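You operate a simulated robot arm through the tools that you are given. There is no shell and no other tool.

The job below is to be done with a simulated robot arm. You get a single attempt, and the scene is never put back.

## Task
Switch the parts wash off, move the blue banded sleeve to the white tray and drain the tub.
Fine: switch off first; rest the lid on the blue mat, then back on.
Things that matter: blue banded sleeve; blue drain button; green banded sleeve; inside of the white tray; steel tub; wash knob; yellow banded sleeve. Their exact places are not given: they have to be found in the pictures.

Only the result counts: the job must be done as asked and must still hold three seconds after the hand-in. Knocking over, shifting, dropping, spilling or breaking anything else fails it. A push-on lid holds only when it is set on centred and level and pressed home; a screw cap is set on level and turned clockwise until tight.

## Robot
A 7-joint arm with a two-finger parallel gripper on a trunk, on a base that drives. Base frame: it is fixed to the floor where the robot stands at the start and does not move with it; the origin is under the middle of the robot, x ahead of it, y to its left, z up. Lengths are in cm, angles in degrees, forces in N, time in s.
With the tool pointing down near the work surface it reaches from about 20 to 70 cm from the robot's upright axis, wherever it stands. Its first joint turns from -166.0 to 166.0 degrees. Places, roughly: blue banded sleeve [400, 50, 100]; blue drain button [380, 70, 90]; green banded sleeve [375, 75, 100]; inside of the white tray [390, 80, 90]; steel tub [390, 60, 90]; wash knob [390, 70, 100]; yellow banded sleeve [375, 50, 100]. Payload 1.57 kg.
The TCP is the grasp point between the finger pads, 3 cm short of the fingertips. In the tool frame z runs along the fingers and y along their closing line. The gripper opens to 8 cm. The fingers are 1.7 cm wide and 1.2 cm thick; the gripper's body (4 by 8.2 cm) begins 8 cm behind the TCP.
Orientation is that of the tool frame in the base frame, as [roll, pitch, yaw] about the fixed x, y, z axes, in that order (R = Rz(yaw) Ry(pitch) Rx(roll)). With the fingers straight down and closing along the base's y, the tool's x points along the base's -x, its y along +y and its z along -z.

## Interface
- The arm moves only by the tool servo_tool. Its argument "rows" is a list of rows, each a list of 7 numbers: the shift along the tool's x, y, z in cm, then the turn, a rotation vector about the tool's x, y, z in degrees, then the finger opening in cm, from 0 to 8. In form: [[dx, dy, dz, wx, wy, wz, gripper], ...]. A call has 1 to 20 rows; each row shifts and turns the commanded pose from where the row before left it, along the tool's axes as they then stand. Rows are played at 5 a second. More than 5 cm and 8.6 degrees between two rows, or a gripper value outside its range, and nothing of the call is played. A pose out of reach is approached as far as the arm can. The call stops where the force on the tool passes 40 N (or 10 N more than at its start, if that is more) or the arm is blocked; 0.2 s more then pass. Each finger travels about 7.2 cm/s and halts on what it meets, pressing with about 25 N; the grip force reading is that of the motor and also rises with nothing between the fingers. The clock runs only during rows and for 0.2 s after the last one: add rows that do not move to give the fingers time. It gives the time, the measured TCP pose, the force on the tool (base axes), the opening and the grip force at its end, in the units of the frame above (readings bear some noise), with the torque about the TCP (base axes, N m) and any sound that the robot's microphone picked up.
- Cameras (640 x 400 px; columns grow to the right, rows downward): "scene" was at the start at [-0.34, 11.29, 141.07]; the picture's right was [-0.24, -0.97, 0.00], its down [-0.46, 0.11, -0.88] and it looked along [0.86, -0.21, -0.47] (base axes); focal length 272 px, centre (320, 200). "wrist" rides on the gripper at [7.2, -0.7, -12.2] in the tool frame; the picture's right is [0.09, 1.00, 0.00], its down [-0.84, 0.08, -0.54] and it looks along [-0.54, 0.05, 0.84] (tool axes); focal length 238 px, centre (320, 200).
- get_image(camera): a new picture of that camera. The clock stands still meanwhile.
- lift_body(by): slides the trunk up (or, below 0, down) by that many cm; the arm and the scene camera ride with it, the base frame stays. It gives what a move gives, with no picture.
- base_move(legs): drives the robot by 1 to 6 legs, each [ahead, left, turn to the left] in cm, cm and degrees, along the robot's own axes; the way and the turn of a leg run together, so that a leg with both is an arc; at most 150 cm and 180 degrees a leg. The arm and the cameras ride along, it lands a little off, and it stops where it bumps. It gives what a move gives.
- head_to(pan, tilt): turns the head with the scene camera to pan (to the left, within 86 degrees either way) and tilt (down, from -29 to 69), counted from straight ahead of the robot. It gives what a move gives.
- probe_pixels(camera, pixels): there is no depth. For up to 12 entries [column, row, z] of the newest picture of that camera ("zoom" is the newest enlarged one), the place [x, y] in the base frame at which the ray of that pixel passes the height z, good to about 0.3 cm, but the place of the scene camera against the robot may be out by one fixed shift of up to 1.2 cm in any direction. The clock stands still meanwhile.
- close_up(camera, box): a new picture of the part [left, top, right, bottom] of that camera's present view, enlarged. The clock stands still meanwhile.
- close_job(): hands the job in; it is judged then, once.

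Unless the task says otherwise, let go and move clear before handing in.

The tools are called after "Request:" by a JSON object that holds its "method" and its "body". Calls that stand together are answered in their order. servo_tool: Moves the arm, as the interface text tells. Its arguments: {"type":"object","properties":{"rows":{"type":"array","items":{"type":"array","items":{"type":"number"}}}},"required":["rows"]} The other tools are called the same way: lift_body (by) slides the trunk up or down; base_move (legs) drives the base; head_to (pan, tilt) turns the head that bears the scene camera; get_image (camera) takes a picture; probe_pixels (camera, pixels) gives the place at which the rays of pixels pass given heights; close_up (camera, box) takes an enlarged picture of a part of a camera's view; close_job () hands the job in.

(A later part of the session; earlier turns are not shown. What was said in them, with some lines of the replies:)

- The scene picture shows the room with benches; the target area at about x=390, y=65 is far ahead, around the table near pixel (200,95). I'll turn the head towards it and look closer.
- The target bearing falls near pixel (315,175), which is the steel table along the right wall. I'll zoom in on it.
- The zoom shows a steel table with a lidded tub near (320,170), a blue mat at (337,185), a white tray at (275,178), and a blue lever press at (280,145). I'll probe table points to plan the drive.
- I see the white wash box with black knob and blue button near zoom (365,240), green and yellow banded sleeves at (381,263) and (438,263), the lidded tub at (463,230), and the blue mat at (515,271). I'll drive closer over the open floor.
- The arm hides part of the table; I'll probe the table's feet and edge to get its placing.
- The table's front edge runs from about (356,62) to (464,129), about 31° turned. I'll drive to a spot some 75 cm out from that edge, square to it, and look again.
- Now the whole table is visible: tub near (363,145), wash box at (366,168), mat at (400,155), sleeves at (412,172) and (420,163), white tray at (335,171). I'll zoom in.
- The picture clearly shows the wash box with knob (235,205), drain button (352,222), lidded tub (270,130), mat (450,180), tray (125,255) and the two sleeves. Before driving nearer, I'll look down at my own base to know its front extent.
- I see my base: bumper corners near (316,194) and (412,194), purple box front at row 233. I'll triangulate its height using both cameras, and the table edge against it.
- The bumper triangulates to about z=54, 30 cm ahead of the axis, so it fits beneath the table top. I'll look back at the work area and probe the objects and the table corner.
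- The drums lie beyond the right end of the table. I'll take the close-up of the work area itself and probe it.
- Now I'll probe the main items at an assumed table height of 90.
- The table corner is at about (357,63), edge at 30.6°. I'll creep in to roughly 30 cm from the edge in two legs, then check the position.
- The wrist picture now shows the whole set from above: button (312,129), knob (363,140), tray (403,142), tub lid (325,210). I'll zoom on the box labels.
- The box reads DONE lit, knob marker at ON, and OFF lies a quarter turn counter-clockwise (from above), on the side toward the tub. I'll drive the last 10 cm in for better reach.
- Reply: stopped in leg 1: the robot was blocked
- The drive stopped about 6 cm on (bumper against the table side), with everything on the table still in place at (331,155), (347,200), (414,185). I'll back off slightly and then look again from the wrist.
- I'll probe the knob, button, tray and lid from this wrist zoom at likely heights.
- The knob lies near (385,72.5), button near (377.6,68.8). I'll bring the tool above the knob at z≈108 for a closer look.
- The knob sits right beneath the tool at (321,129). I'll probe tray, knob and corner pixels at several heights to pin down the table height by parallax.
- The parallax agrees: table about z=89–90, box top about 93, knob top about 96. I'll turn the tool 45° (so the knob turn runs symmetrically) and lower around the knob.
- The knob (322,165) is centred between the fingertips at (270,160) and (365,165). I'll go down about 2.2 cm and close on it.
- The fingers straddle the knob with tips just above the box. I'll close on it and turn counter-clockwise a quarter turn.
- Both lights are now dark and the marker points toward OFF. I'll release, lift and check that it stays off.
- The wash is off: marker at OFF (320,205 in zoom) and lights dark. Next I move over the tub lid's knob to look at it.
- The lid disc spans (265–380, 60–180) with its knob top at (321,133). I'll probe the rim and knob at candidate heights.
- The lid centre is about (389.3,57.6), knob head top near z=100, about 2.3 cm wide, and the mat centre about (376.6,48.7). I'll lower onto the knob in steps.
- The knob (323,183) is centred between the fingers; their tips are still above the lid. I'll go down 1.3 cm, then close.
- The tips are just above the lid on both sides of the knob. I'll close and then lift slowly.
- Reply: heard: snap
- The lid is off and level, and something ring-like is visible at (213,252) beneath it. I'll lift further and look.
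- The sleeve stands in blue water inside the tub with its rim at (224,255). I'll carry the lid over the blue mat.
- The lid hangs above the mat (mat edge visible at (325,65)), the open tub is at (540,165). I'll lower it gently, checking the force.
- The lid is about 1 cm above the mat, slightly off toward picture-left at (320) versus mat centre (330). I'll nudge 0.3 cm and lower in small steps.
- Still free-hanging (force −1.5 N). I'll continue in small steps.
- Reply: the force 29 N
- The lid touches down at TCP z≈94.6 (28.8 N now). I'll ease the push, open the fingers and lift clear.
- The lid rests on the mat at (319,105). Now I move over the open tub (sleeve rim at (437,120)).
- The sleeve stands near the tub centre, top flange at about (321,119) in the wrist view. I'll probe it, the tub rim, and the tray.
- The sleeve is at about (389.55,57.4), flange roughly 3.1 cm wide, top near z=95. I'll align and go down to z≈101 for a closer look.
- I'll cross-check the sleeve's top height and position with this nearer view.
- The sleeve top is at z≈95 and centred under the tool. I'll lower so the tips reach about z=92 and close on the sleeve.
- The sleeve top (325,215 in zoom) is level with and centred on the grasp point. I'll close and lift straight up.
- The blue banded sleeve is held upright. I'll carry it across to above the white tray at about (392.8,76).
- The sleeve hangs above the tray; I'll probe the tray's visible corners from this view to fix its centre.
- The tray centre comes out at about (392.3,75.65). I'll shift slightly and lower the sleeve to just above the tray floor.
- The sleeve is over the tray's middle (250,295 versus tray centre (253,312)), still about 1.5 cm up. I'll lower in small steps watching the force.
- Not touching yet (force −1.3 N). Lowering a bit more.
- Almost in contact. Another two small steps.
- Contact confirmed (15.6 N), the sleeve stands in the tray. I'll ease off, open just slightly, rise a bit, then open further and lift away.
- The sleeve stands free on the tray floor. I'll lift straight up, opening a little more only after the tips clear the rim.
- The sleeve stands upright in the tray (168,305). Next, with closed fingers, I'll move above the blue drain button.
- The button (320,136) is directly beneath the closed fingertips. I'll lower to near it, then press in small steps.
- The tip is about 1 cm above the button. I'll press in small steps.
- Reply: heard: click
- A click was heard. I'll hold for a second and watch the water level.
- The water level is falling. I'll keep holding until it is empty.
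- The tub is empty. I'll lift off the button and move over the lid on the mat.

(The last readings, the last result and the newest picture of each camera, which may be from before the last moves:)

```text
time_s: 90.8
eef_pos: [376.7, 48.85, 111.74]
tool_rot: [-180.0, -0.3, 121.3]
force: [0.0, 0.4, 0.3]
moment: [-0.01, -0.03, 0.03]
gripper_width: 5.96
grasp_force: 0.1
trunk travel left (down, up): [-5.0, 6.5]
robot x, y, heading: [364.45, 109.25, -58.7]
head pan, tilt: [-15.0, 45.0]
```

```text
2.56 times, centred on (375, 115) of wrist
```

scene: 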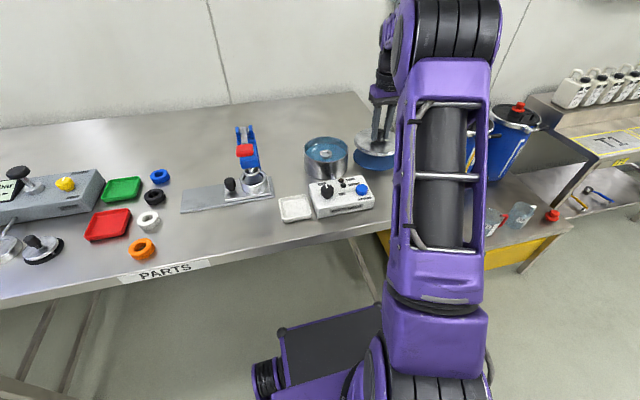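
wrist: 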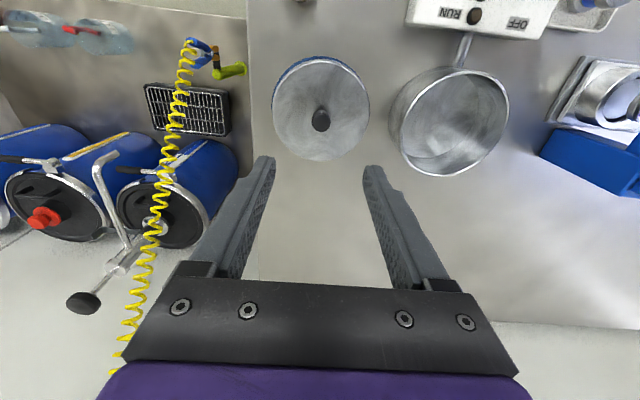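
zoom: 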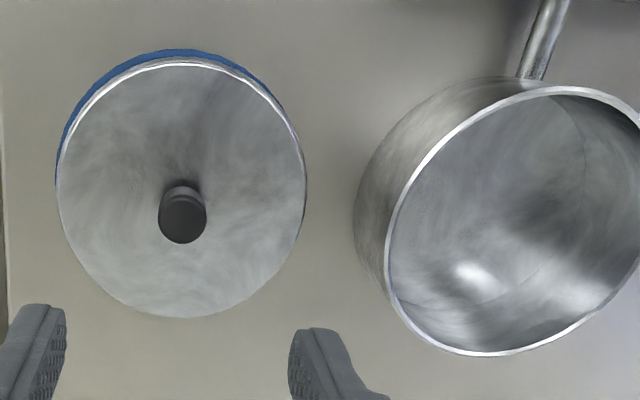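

The tub shows bare metal and the lid knob (321,120) is beneath the tool. I'll lower to the same grasp height as when I left it and close.

Request:
{"method": "servo_tool", "body": {"rows": [[0, 0, 2.5, 0, 0, 0, 5], [0, 0, 2.5, 0, 0, 0, 5], [0, 0, 2.5, 0, 0, 0, 5], [0, 0, 2.5, 0, 0, 0, 5], [0, 0, 2.5, 0, 0, 0, 5], [0, 0, 2.0, 0, 0, 0, 5], [0, 0, 1.4, 0, 0, 0, 5], [0, 0, 0.7, 0, 0, 0, 5], [0, 0, 0.5, 0, 0, 0, 5], [0, 0, 0, 0, 0, 0, 5]]}}

Request:
{"method": "get_image", "body": {"camera": "wrist"}}

Request:
{"method": "close_up", "body": {"camera": "scene", "box": [330, 80, 440, 180]}}

```text
time_s: 93.0
eef_pos: [376.76, 48.93, 94.76]
tool_rot: [-180.0, -0.3, 121.1]
force: [0.1, -0.2, 0.0]
moment: [0.0, -0.01, 0.02]
gripper_width: 5.01
grasp_force: 0.0
trunk travel left (down, up): [-5.0, 6.5]
robot x, y, heading: [364.51, 109.57, -59.0]
head pan, tilt: [-15.0, 45.0]
```

```text
taken
```

wrist: 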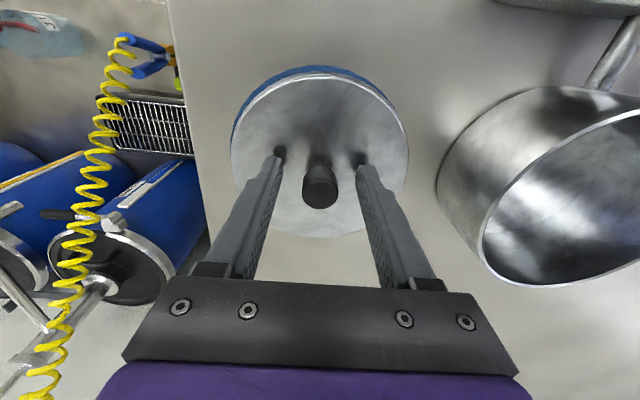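

```text
4.00 times, centred on (385, 130) of scene
```

zoom: 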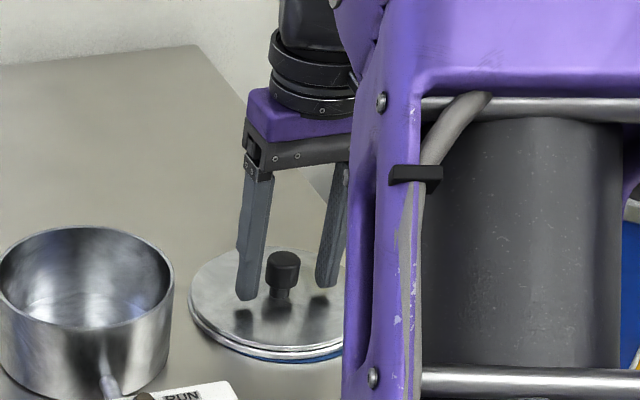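

Well aligned with the knob at (320,186). Down 0.25 cm, close, and lift.

Request:
{"method": "servo_tool", "body": {"rows": [[0, 0, 0.25, 0, 0, 0, 5], [0, 0, 0, 0, 0, 0, 5], [0, 0, 0, 0, 0, 0, 1], [0, 0, 0, 0, 0, 0, 1], [0, 0, 0, 0, 0, 0, 1]]}}

Request:
{"method": "servo_tool", "body": {"rows": [[0, 0, -0.5, 0, 0, 0, 1], [0, 0, -1.5, 0, 0, 0, 1], [0, 0, -2.5, 0, 0, 0, 1], [0, 0, -3, 0, 0, 0, 1], [0, 0, -3, 0, 0, 0, 1], [0, 0, -3, 0, 0, 0, 1], [0, 0, -3, 0, 0, 0, 1], [0, 0, 0, 0, 0, 0, 1]]}}

Request:
{"method": "get_image", "body": {"camera": "wrist"}}

```text
time_s: 94.2
eef_pos: [376.86, 48.92, 94.51]
tool_rot: [-180.0, -0.1, 121.2]
force: [1.6, 0.8, 1.1]
moment: [-0.07, 0.02, 0.01]
gripper_width: 2.31
grasp_force: 24.8
trunk travel left (down, up): [-5.0, 6.5]
robot x, y, heading: [364.74, 109.22, -58.7]
head pan, tilt: [-15.0, 45.0]
```

```text
time_s: 96.0
eef_pos: [376.89, 48.88, 111.14]
tool_rot: [180.0, -0.2, 121.2]
force: [0.1, 0.1, -1.4]
moment: [-0.01, 0.01, -0.04]
gripper_width: 2.32
grasp_force: 25.2
trunk travel left (down, up): [-5.0, 6.5]
robot x, y, heading: [364.61, 109.52, -58.8]
head pan, tilt: [-15.0, 45.0]
```

```text
taken
```

wrist: 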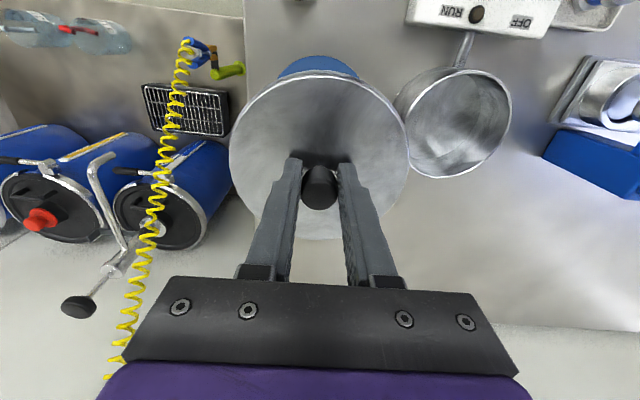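

The lid is in hand and level. I'll carry it back to the exact place from where it was lifted, (389.15,57.72).

Request:
{"method": "servo_tool", "body": {"rows": [[0.23, 3.026, 0, 0, 0, 0, 1], [0.23, 3.026, 0, 0, 0, 0, 1], [0.23, 3.026, 0, 0, 0, 0, 1], [0.23, 3.026, 0, 0, 0, 0, 1], [0.23, 3.026, 0, 0, 0, 0, 1], [0, 0, 0, 0, 0, 0, 1], [0, 0, 0, 0, 0, 0, 1]]}}

Request:
{"method": "servo_tool", "body": {"rows": [[0, 0, 2.5, 0, 0, 0, 1], [0, 0, 2.5, 0, 0, 0, 1], [0, 0, 2, 0, 0, 0, 1], [0, 0, 1, 0, 0, 0, 1], [0, 0, 0, 0, 0, 0, 1], [0, 0, 0, 0, 0, 0, 1]]}}

Request:
{"method": "get_image", "body": {"camera": "wrist"}}

Request:
{"method": "close_up", "body": {"camera": "scene", "box": [290, 100, 390, 190]}}

```text
time_s: 97.6
eef_pos: [389.2, 57.78, 110.93]
tool_rot: [-180.0, -0.2, 121.2]
force: [-0.2, -0.2, -0.6]
moment: [0.02, 0.0, 0.0]
gripper_width: 2.29
grasp_force: 24.6
trunk travel left (down, up): [-5.0, 6.5]
robot x, y, heading: [364.46, 109.56, -59.0]
head pan, tilt: [-15.0, 45.0]
```

```text
time_s: 99.0
eef_pos: [389.28, 57.71, 102.97]
tool_rot: [180.0, -0.2, 121.2]
force: [0.1, -0.2, -0.9]
moment: [0.03, 0.01, -0.04]
gripper_width: 2.29
grasp_force: 25.1
trunk travel left (down, up): [-5.0, 6.5]
robot x, y, heading: [364.62, 109.54, -58.9]
head pan, tilt: [-15.0, 45.0]
```

```text
taken
```

wrist: 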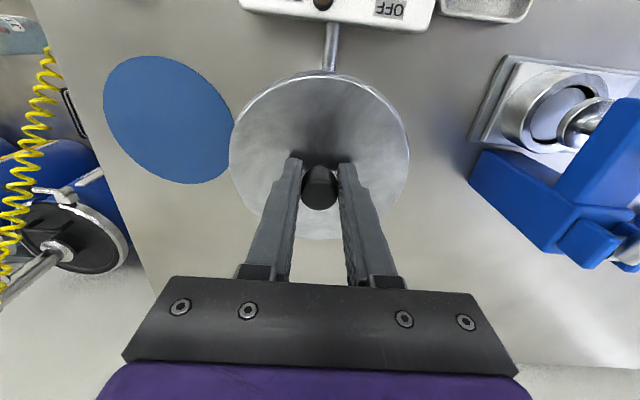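

```text
4.44 times, centred on (340, 145) of scene
```

zoom: 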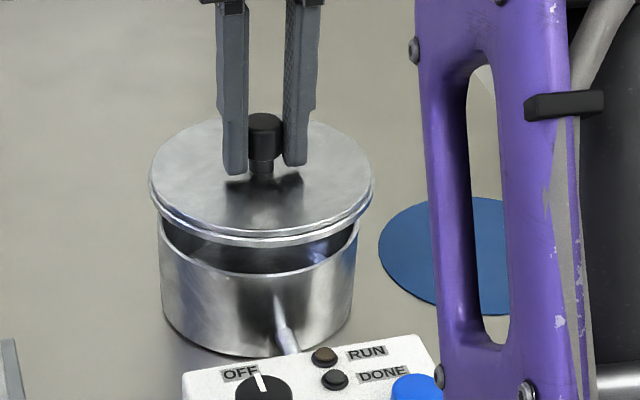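

The lid hangs centred about 2.7 cm above its seat. I'll lower onto the rim in small steps.

Request:
{"method": "servo_tool", "body": {"rows": [[0, 0, 0.7, 0, 0, 0, 1], [0, 0, 0.7, 0, 0, 0, 1], [0, 0, 0.5, 0, 0, 0, 1], [0, 0, 0, 0, 0, 0, 1]]}}

Request:
{"method": "servo_tool", "body": {"rows": [[0, 0, 0.3, 0, 0, 0, 1], [0, 0, 0.2, 0, 0, 0, 1], [0, 0, 0, 0, 0, 0, 1]]}}

Request:
{"method": "close_up", "body": {"camera": "scene", "box": [290, 100, 390, 190]}}

```text
time_s: 100.0
eef_pos: [389.18, 57.82, 101.11]
tool_rot: [-180.0, -0.3, 121.2]
force: [-0.2, -0.3, -1.4]
moment: [0.01, -0.02, -0.03]
gripper_width: 2.31
grasp_force: 24.4
trunk travel left (down, up): [-5.0, 6.5]
robot x, y, heading: [364.32, 109.34, -58.5]
head pan, tilt: [-15.0, 45.0]
```

```text
time_s: 100.8
eef_pos: [389.34, 57.83, 100.55]
tool_rot: [180.0, -0.2, 121.1]
force: [0.9, 0.0, -1.0]
moment: [-0.01, 0.0, 0.01]
gripper_width: 2.32
grasp_force: 24.8
trunk travel left (down, up): [-5.0, 6.5]
robot x, y, heading: [364.97, 109.56, -58.7]
head pan, tilt: [-15.0, 45.0]
```

```text
4.44 times, centred on (340, 145) of scene
```

zoom: 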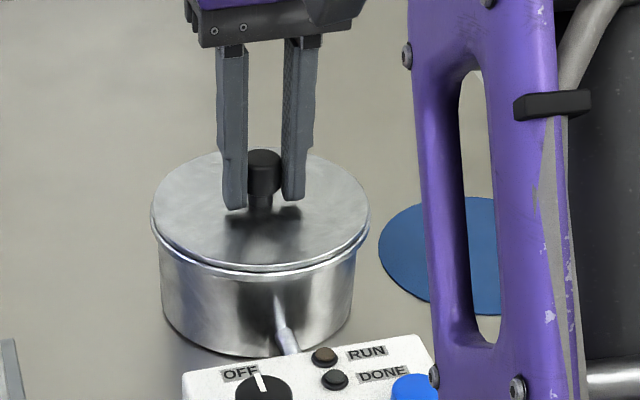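

Nearly seated. Averaged readings say I'm about 0.1 cm off along the closing line, so I'll correct that and keep lowering.

Request:
{"method": "servo_tool", "body": {"rows": [[0, -0.1, 0, 0, 0, 0, 1], [0, 0, 0.15, 0, 0, 0, 1], [0, 0, 0.1, 0, 0, 0, 1], [0, 0, 0, 0, 0, 0, 1]]}}

Request:
{"method": "servo_tool", "body": {"rows": [[0, 0, 0.15, 0, 0, 0, 1], [0, 0, 0, 0, 0, 0, 1]]}}

```text
time_s: 101.8
eef_pos: [389.19, 57.78, 100.3]
tool_rot: [-180.0, -0.2, 121.2]
force: [-0.4, 0.5, -2.1]
moment: [0.0, 0.01, 0.01]
gripper_width: 2.31
grasp_force: 25.0
trunk travel left (down, up): [-5.0, 6.5]
robot x, y, heading: [364.33, 109.25, -58.9]
head pan, tilt: [-15.0, 45.0]
```

```text
time_s: 102.4
eef_pos: [388.99, 57.83, 100.17]
tool_rot: [-180.0, -0.3, 121.2]
force: [0.9, 0.5, -1.6]
moment: [0.0, 0.0, 0.03]
gripper_width: 2.28
grasp_force: 25.0
trunk travel left (down, up): [-5.0, 6.5]
robot x, y, heading: [364.58, 109.19, -58.7]
head pan, tilt: [-15.0, 45.0]
```

No contact yet at 100.17. Continuing down.

Request:
{"method": "servo_tool", "body": {"rows": [[0, 0, 0.12, 0, 0, 0, 1], [0, 0, 0, 0, 0, 0, 1]]}}

Request:
{"method": "servo_tool", "body": {"rows": [[0, 0, 0.12, 0, 0, 0, 1], [0, 0, 0, 0, 0, 0, 1]]}}

Request:
{"method": "close_up", "body": {"camera": "scene", "box": [300, 110, 380, 190]}}

```text
time_s: 103.0
eef_pos: [389.12, 57.61, 100.24]
tool_rot: [180.0, -0.1, 121.2]
force: [-1.0, -1.6, 5.1]
moment: [-0.46, -0.22, -0.02]
gripper_width: 2.3
grasp_force: 24.8
trunk travel left (down, up): [-5.0, 6.5]
robot x, y, heading: [364.13, 109.44, -58.8]
head pan, tilt: [-15.0, 45.0]
```

```text
time_s: 103.6
eef_pos: [389.18, 57.89, 100.05]
tool_rot: [-180.0, -0.2, 121.2]
force: [-1.1, -1.6, 12.5]
moment: [-0.67, -0.37, -0.01]
gripper_width: 2.31
grasp_force: 24.5
trunk travel left (down, up): [-5.0, 6.5]
robot x, y, heading: [364.84, 109.17, -58.7]
head pan, tilt: [-15.0, 45.0]
```

```text
5.00 times, centred on (340, 150) of scene
```

zoom: 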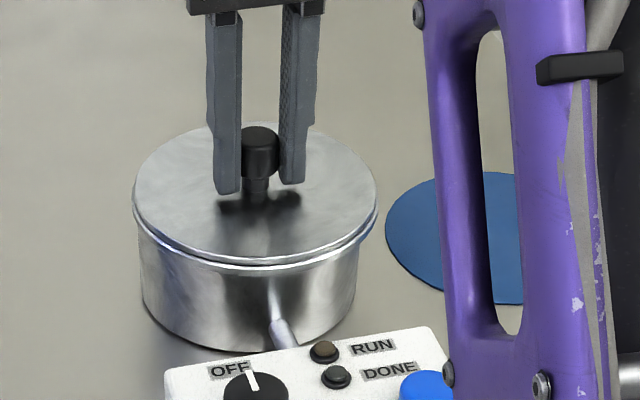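

Contact is felt at the far rim first (12.5 N, moment −0.67/−0.37). The lid looks level in the picture; I'll press gently further and listen for the snap.

Request:
{"method": "servo_tool", "body": {"rows": [[0, 0, 0.12, 0, 0, 0, 1], [0, 0, 0, 0, 0, 0, 1]]}}

Request:
{"method": "servo_tool", "body": {"rows": [[0, 0, 0.12, 0, 0, 0, 1], [0, 0, 0, 0, 0, 0, 1]]}}

```text
time_s: 104.2
eef_pos: [388.99, 57.75, 100.08]
tool_rot: [-180.0, 0.0, 121.2]
force: [-1.1, -4.5, 27.9]
moment: [0.05, 0.05, 0.02]
gripper_width: 2.29
grasp_force: 24.8
trunk travel left (down, up): [-5.0, 6.5]
robot x, y, heading: [364.51, 109.41, -58.9]
head pan, tilt: [-15.0, 45.0]
```

```text
time_s: 104.8
eef_pos: [388.96, 57.78, 99.9]
tool_rot: [179.8, 0.0, 121.2]
force: [-1.6, -4.1, 29.4]
moment: [-0.3, -0.11, 0.02]
gripper_width: 2.33
grasp_force: 25.1
trunk travel left (down, up): [-5.0, 6.5]
robot x, y, heading: [364.36, 109.31, -58.8]
head pan, tilt: [-15.0, 45.0]
```

Force 29 N with the moment now balanced, so it rests evenly on the rim but no snap yet. I'll look before pressing harder.

Request:
{"method": "close_up", "body": {"camera": "scene", "box": [300, 110, 380, 190]}}

Request:
{"method": "get_image", "body": {"camera": "wrist"}}

```text
5.00 times, centred on (340, 150) of scene
```

zoom: 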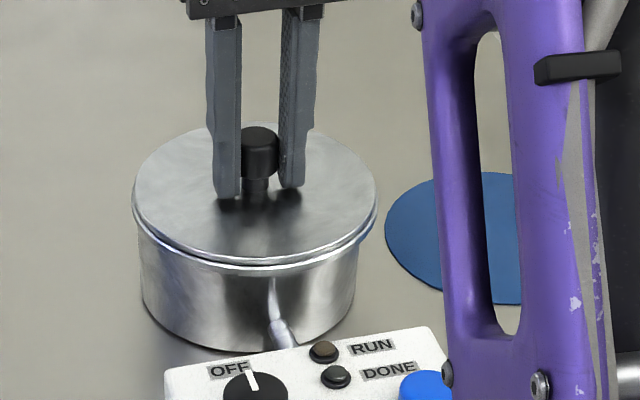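

```text
taken
```

wrist: 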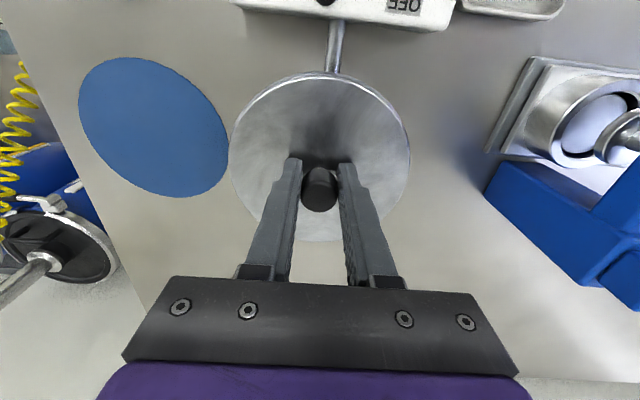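

The fingers are slipping on the knob at about 29 N. I'll let go, close the fingers and press on the knob's top centre instead.

Request:
{"method": "servo_tool", "body": {"rows": [[0, 0, -0.25, 0, 0, 0, 1], [0, 0, -0.1, 0, 0, 0, 1], [0, 0, 0, 0, 0, 0, 4], [0, 0, 0, 0, 0, 0, 4], [0, 0, 0, 0, 0, 0, 4]]}}

Request:
{"method": "servo_tool", "body": {"rows": [[0, 0, -0.7, 0, 0, 0, 4], [0, 0, -1.5, 0, 0, 0, 4], [0, 0, -2, 0, 0, 0, 4], [0, 0, -2, 0, 0, 0, 4], [0, 0, 0, 0, 0, 0, 1], [0, 0, 0, 0, 0, 0, 0], [0, 0, 0, 0, 0, 0, 0]]}}

Request:
{"method": "get_image", "body": {"camera": "wrist"}}

Request:
{"method": "close_up", "body": {"camera": "scene", "box": [300, 110, 380, 190]}}

```text
time_s: 106.0
eef_pos: [389.18, 57.57, 100.09]
tool_rot: [-180.0, -0.3, 121.2]
force: [-0.2, 0.2, 0.2]
moment: [-0.02, -0.01, -0.04]
gripper_width: 3.98
grasp_force: 0.0
trunk travel left (down, up): [-5.0, 6.5]
robot x, y, heading: [364.45, 109.66, -58.6]
head pan, tilt: [-15.0, 45.0]
heard: snap
```

```text
time_s: 107.6
eef_pos: [388.94, 57.75, 106.29]
tool_rot: [-179.9, -0.2, 121.2]
force: [0.1, 0.2, 0.0]
moment: [-0.02, -0.05, -0.01]
gripper_width: 0.01
grasp_force: 21.1
trunk travel left (down, up): [-5.0, 6.5]
robot x, y, heading: [364.33, 109.52, -58.8]
head pan, tilt: [-15.0, 45.0]
```

```text
taken
```

wrist: 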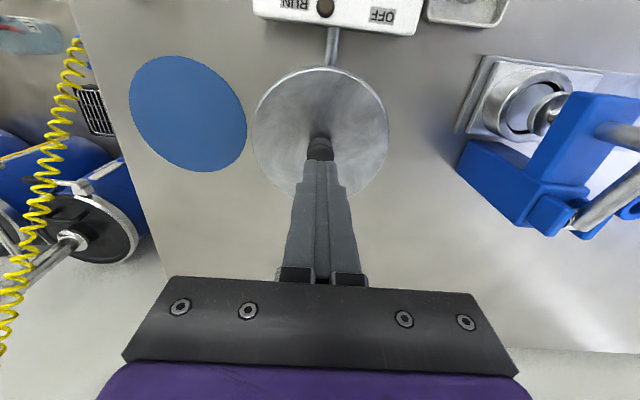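

```text
5.00 times, centred on (340, 150) of scene
```

zoom: 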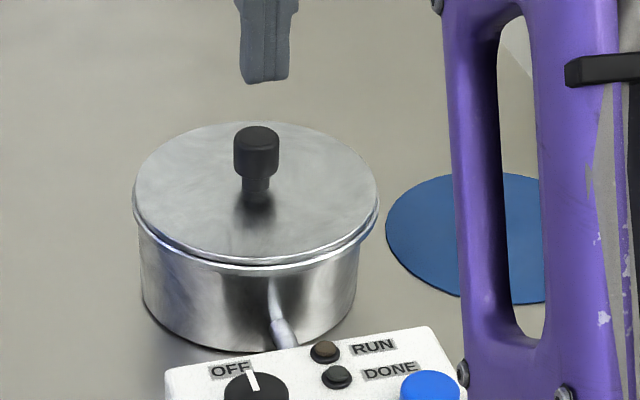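

A snap was heard on release. I'll compare the lid's seating with the original view using the same close-up frame, since its right overhang (379 vs tub 357) looks larger than its left (133 vs 141).

Request:
{"method": "close_up", "body": {"camera": "scene", "box": [290, 100, 410, 190]}}

Request:
{"method": "close_up", "body": {"camera": "scene", "box": [298, 125, 358, 185]}}

```text
4.44 times, centred on (350, 145) of scene
```

zoom: 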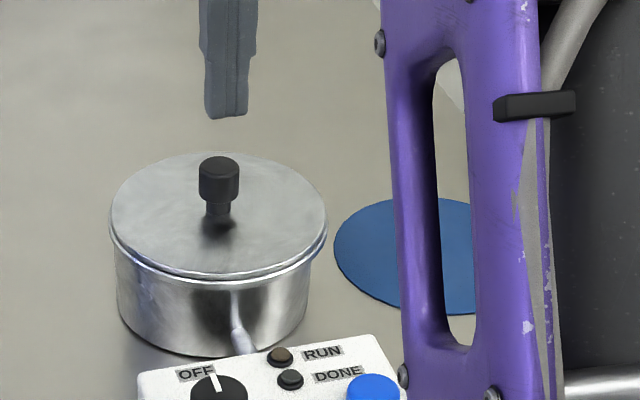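

```text
6.67 times, centred on (328, 155) of scene
```

zoom: 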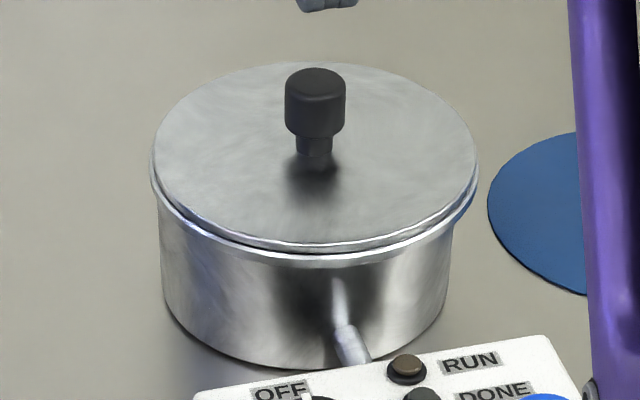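

Compared with the original frame the lid sits level, shifted only about 0.25 cm to the picture's right, and a snap was heard. I'll press straight down on the knob's top with closed fingers to make sure it is home.

Request:
{"method": "servo_tool", "body": {"rows": [[0, 0, 1.5, 0, 0, 0, 0], [0, 0, 1.0, 0, 0, 0, 0], [0, 0, 0.3, 0, 0, 0, 0], [0, 0, 0, 0, 0, 0, 0]]}}

Request:
{"method": "close_up", "body": {"camera": "scene", "box": [298, 115, 358, 185]}}

Request:
{"method": "get_image", "body": {"camera": "wrist"}}

```text
time_s: 108.6
eef_pos: [389.08, 57.72, 103.54]
tool_rot: [-179.9, -0.3, 121.2]
force: [0.2, 0.3, 0.0]
moment: [0.03, -0.03, -0.03]
gripper_width: 0.01
grasp_force: 21.4
trunk travel left (down, up): [-5.0, 6.5]
robot x, y, heading: [364.55, 109.5, -58.8]
head pan, tilt: [-15.0, 45.0]
```

```text
5.71 times, centred on (328, 150) of scene
```

zoom: 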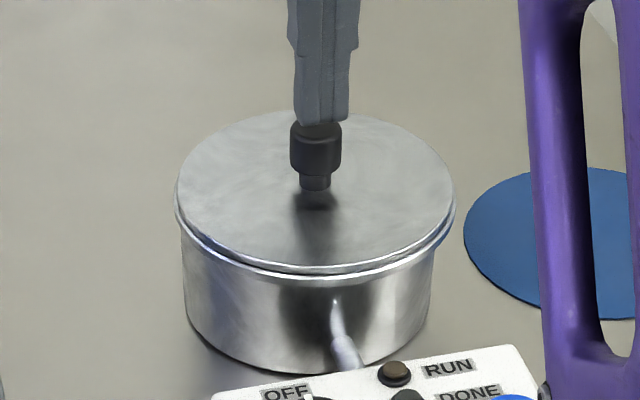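

```text
taken
```

wrist: 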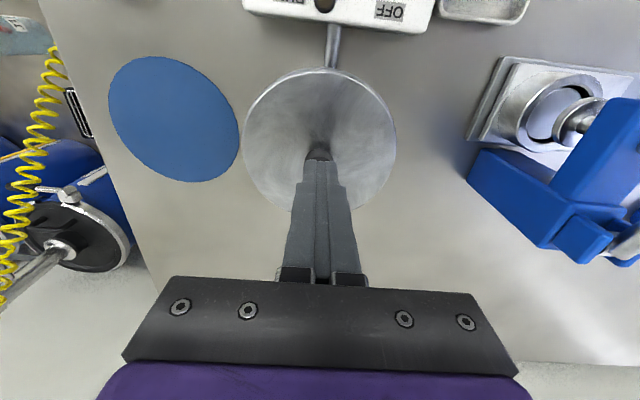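

The closed tips are just above the knob. I'll press in small steps to about 25–30 N.

Request:
{"method": "servo_tool", "body": {"rows": [[0, 0, 0.3, 0, 0, 0, 0], [0, 0, 0.2, 0, 0, 0, 0], [0, 0, 0, 0, 0, 0, 0]]}}

Request:
{"method": "servo_tool", "body": {"rows": [[0, 0, 0.2, 0, 0, 0, 0], [0, 0, 0, 0, 0, 0, 0]]}}

```text
time_s: 109.4
eef_pos: [389.14, 57.85, 102.94]
tool_rot: [-180.0, -0.2, 121.2]
force: [-0.8, 0.2, -1.1]
moment: [0.0, 0.0, -0.01]
gripper_width: 0.02
grasp_force: 20.9
trunk travel left (down, up): [-5.0, 6.5]
robot x, y, heading: [364.5, 109.07, -58.7]
head pan, tilt: [-15.0, 45.0]
```

```text
time_s: 110.0
eef_pos: [389.07, 57.78, 102.81]
tool_rot: [180.0, -0.3, 121.1]
force: [-0.5, -0.6, -0.9]
moment: [0.04, -0.01, 0.02]
gripper_width: 0.0
grasp_force: 22.0
trunk travel left (down, up): [-5.0, 6.5]
robot x, y, heading: [364.43, 109.61, -59.0]
head pan, tilt: [-15.0, 45.0]
```

Not touching yet at z=102.8. Continuing in small steps.

Request:
{"method": "servo_tool", "body": {"rows": [[0, 0, 0.2, 0, 0, 0, 0], [0, 0, 0, 0, 0, 0, 0]]}}

Request:
{"method": "servo_tool", "body": {"rows": [[0, 0, 0.15, 0, 0, 0, 0], [0, 0, 0, 0, 0, 0, 0]]}}

Request:
{"method": "servo_tool", "body": {"rows": [[0, 0, 0.15, 0, 0, 0, 0], [0, 0, 0, 0, 0, 0, 0]]}}

```text
time_s: 110.6
eef_pos: [389.19, 57.84, 102.66]
tool_rot: [179.9, -0.1, 121.2]
force: [-0.4, 0.8, 8.4]
moment: [-0.05, -0.02, -0.02]
gripper_width: 0.0
grasp_force: 21.3
trunk travel left (down, up): [-5.0, 6.5]
robot x, y, heading: [364.5, 109.48, -58.7]
head pan, tilt: [-15.0, 45.0]
```

```text
time_s: 111.2
eef_pos: [389.06, 57.84, 102.64]
tool_rot: [180.0, 0.1, 121.2]
force: [1.0, -1.4, 25.8]
moment: [-0.06, -0.06, -0.03]
gripper_width: 0.01
grasp_force: 21.1
trunk travel left (down, up): [-5.0, 6.5]
robot x, y, heading: [364.69, 109.21, -58.6]
head pan, tilt: [-15.0, 45.0]
```

```text
time_s: 111.8
eef_pos: [389.16, 57.74, 102.66]
tool_rot: [180.0, 0.3, 121.2]
force: [1.2, -2.5, 39.0]
moment: [-0.05, -0.07, -0.04]
gripper_width: 0.0
grasp_force: 22.0
trunk travel left (down, up): [-5.0, 6.5]
robot x, y, heading: [364.68, 109.69, -58.5]
head pan, tilt: [-15.0, 45.0]
```

The knob takes 39 N without moving, so the lid is firmly home. I'll lift away and inspect everything.

Request:
{"method": "servo_tool", "body": {"rows": [[0, 0, -0.4, 0, 0, 0, 0], [0, 0, -1.5, 0, 0, 0, 0], [0, 0, -3, 0, 0, 0, 0], [0, 0, -3, 0, 0, 0, 0], [0, 0, -3, 0, 0, 0, 0], [0, 0, -3, 0, 0, 0, 2], [4, 0, -1, 0, 0, 0, 4], [4, 0, 0, 0, 0, 0, 5], [4, 0, 0, 0, 0, 0, 5], [0, 0, 0, 0, 0, 0, 5]]}}

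Request:
{"method": "get_image", "body": {"camera": "wrist"}}

Request:
{"method": "close_up", "body": {"camera": "scene", "box": [298, 125, 358, 185]}}

Request:
{"method": "get_image", "body": {"camera": "scene"}}

```text
time_s: 114.0
eef_pos: [382.91, 68.05, 117.25]
tool_rot: [180.0, -0.3, 121.2]
force: [0.5, -0.1, -0.4]
moment: [-0.03, 0.0, -0.03]
gripper_width: 5.01
grasp_force: 0.1
trunk travel left (down, up): [-5.0, 6.5]
robot x, y, heading: [364.72, 109.53, -58.6]
head pan, tilt: [-15.0, 45.0]
```

```text
taken
```

wrist: 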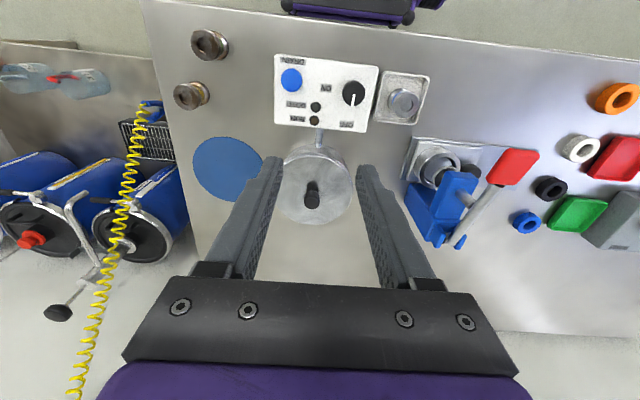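

```text
6.67 times, centred on (328, 155) of scene
```

zoom: 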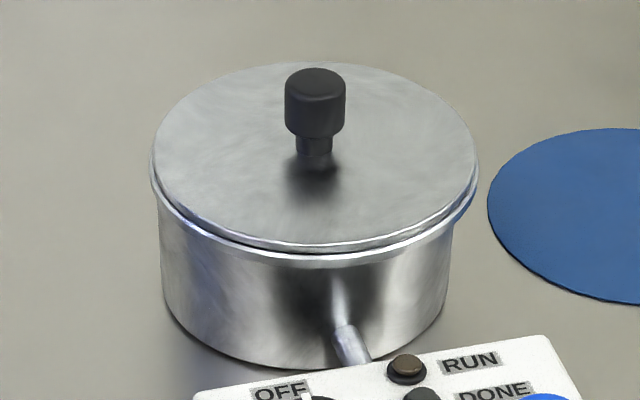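

```text
taken
```

scene: 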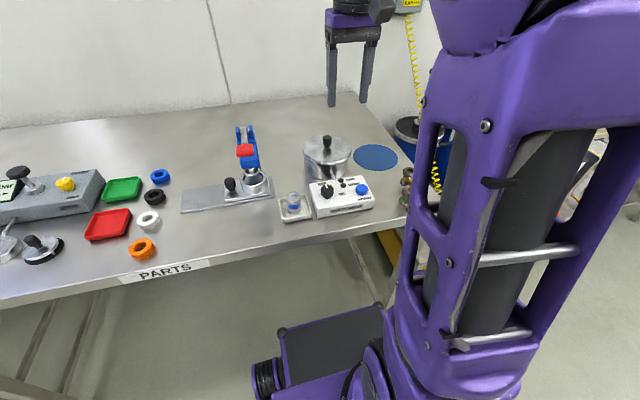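

All looks as wanted: lid seated, sleeve in tray at (403,99), green and yellow sleeves untouched at (209,44) and (190,95), knob OFF. I'll take one more close look at the lid from the wrist side and the box.

Request:
{"method": "close_up", "body": {"camera": "wrist", "box": [250, 40, 450, 240]}}

Request:
{"method": "probe_pixels", "body": {"camera": "wrist", "pixels": [[312, 201, 99.7], [278, 186, 96.7], [355, 190, 96.7], [316, 150, 96.7], [312, 226, 96.7]]}}

```text
2.00 times, centred on (350, 140) of wrist
```

zoom: 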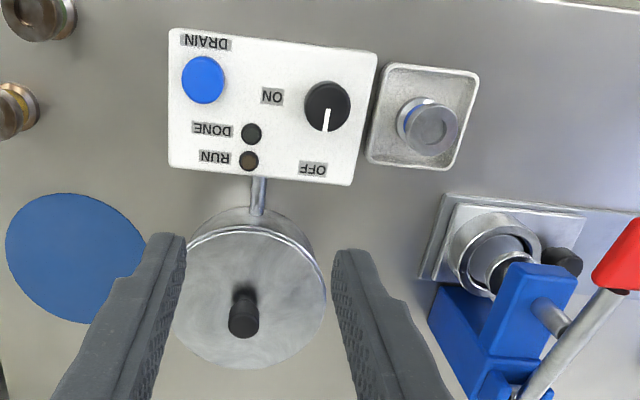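

```text
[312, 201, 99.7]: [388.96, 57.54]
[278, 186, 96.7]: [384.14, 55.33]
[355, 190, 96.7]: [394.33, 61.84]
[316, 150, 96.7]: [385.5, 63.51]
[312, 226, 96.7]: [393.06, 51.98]
```

I'll zoom in hard on the lid-to-tub joint at both sides to judge centring.

Request:
{"method": "close_up", "body": {"camera": "scene", "box": [298, 145, 328, 170]}}

Request:
{"method": "close_up", "body": {"camera": "scene", "box": [328, 145, 358, 170]}}

```text
16.00 times, centred on (313, 158) of scene
```

zoom: 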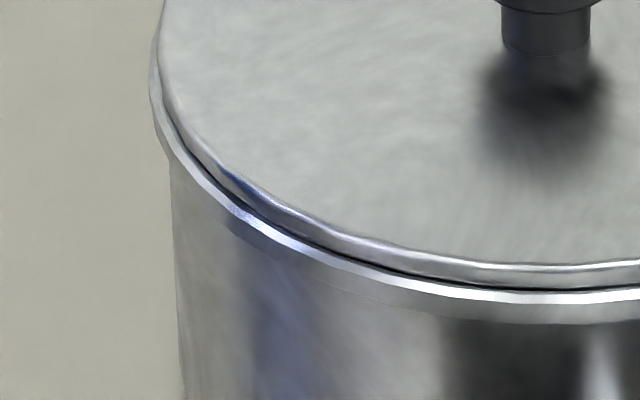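

```text
16.00 times, centred on (343, 158) of scene
```

zoom: 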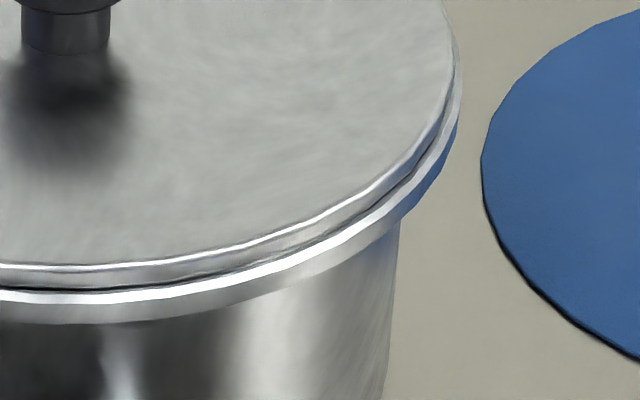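

The joint shows the lid level with an even gap all round, it snapped on release and bore 39 N unmoved; tub is drained, wash is OFF, sleeve stands in the tray. I'll retract the arm a bit more and take a last look.

Request:
{"method": "servo_tool", "body": {"rows": [[2, 0, -2, 0, 0, 0, 5], [2, 0, -1, 0, 0, 0, 5], [2, 0, 0, 0, 0, 0, 5], [0, 0, 0, 0, 0, 0, 5], [0, 0, 0, 0, 0, 0, 5]]}}

Request:
{"method": "close_up", "body": {"camera": "scene", "box": [260, 120, 420, 225]}}

Request:
{"method": "get_image", "body": {"camera": "wrist"}}

```text
time_s: 115.2
eef_pos: [379.89, 73.13, 120.24]
tool_rot: [180.0, -0.1, 121.2]
force: [0.2, 0.2, 0.5]
moment: [0.02, -0.02, 0.01]
gripper_width: 5.0
grasp_force: 0.1
trunk travel left (down, up): [-5.0, 6.5]
robot x, y, heading: [364.47, 109.67, -58.7]
head pan, tilt: [-15.0, 45.0]
```

```text
3.81 times, centred on (340, 172) of scene
```

zoom: 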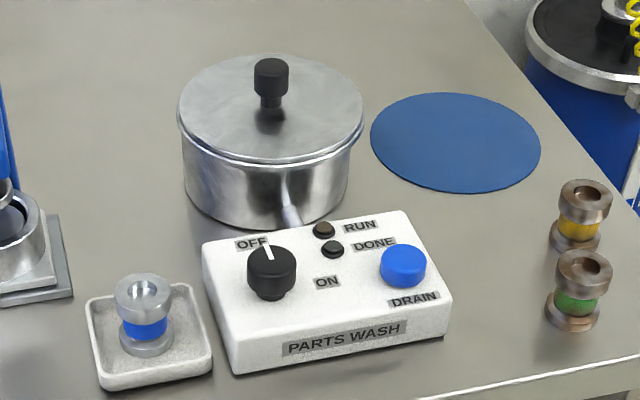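

```text
taken
```

wrist: 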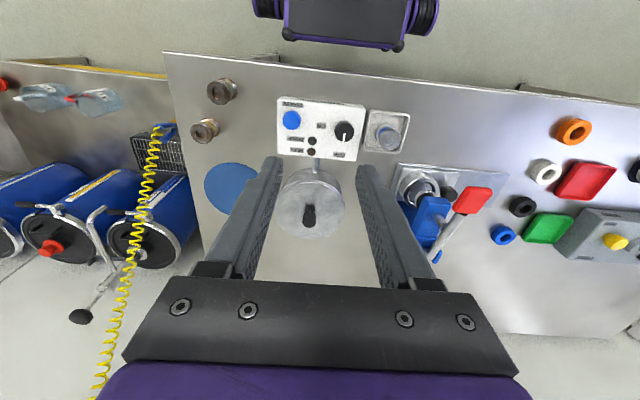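

The final pictures show everything in place: knob at OFF with both lights dark, blue banded sleeve upright in the white tray (145,310), drained tub with its lid on (270,130), mat bare, green and yellow sleeves untouched, and the arm clear. I'm handing in the job.

Request:
{"method": "close_job", "body": {}}

```text
The job is handed in.
```

The job is handed in. The parts wash is off, the blue banded sleeve is in the white tray, and the tub is drained with its lid back on.

- **Wash:** I turned the knob to OFF before anything else. The RUN and DONE lights are both dark.
- **Lid:** It rested on the blue mat while the tub was open. I heard it snap when I let go of it on the tub, and it took about 39 N of downward push without moving. It sits about 0.3 cm off centre, judging from the pictures. I left it there because it had snapped on and looked level.
- **Sleeve:** The blue banded sleeve stands upright inside the white tray.
- **Drain:** I held the button for about six seconds until the tub showed bare metal.
- **Everything else:** While I was driving up, the base bumped against the table and stopped. Nothing on the table looked shifted in the pictures, and the green and yellow sleeves are untouched. The arm was clear of everything when I handed in.
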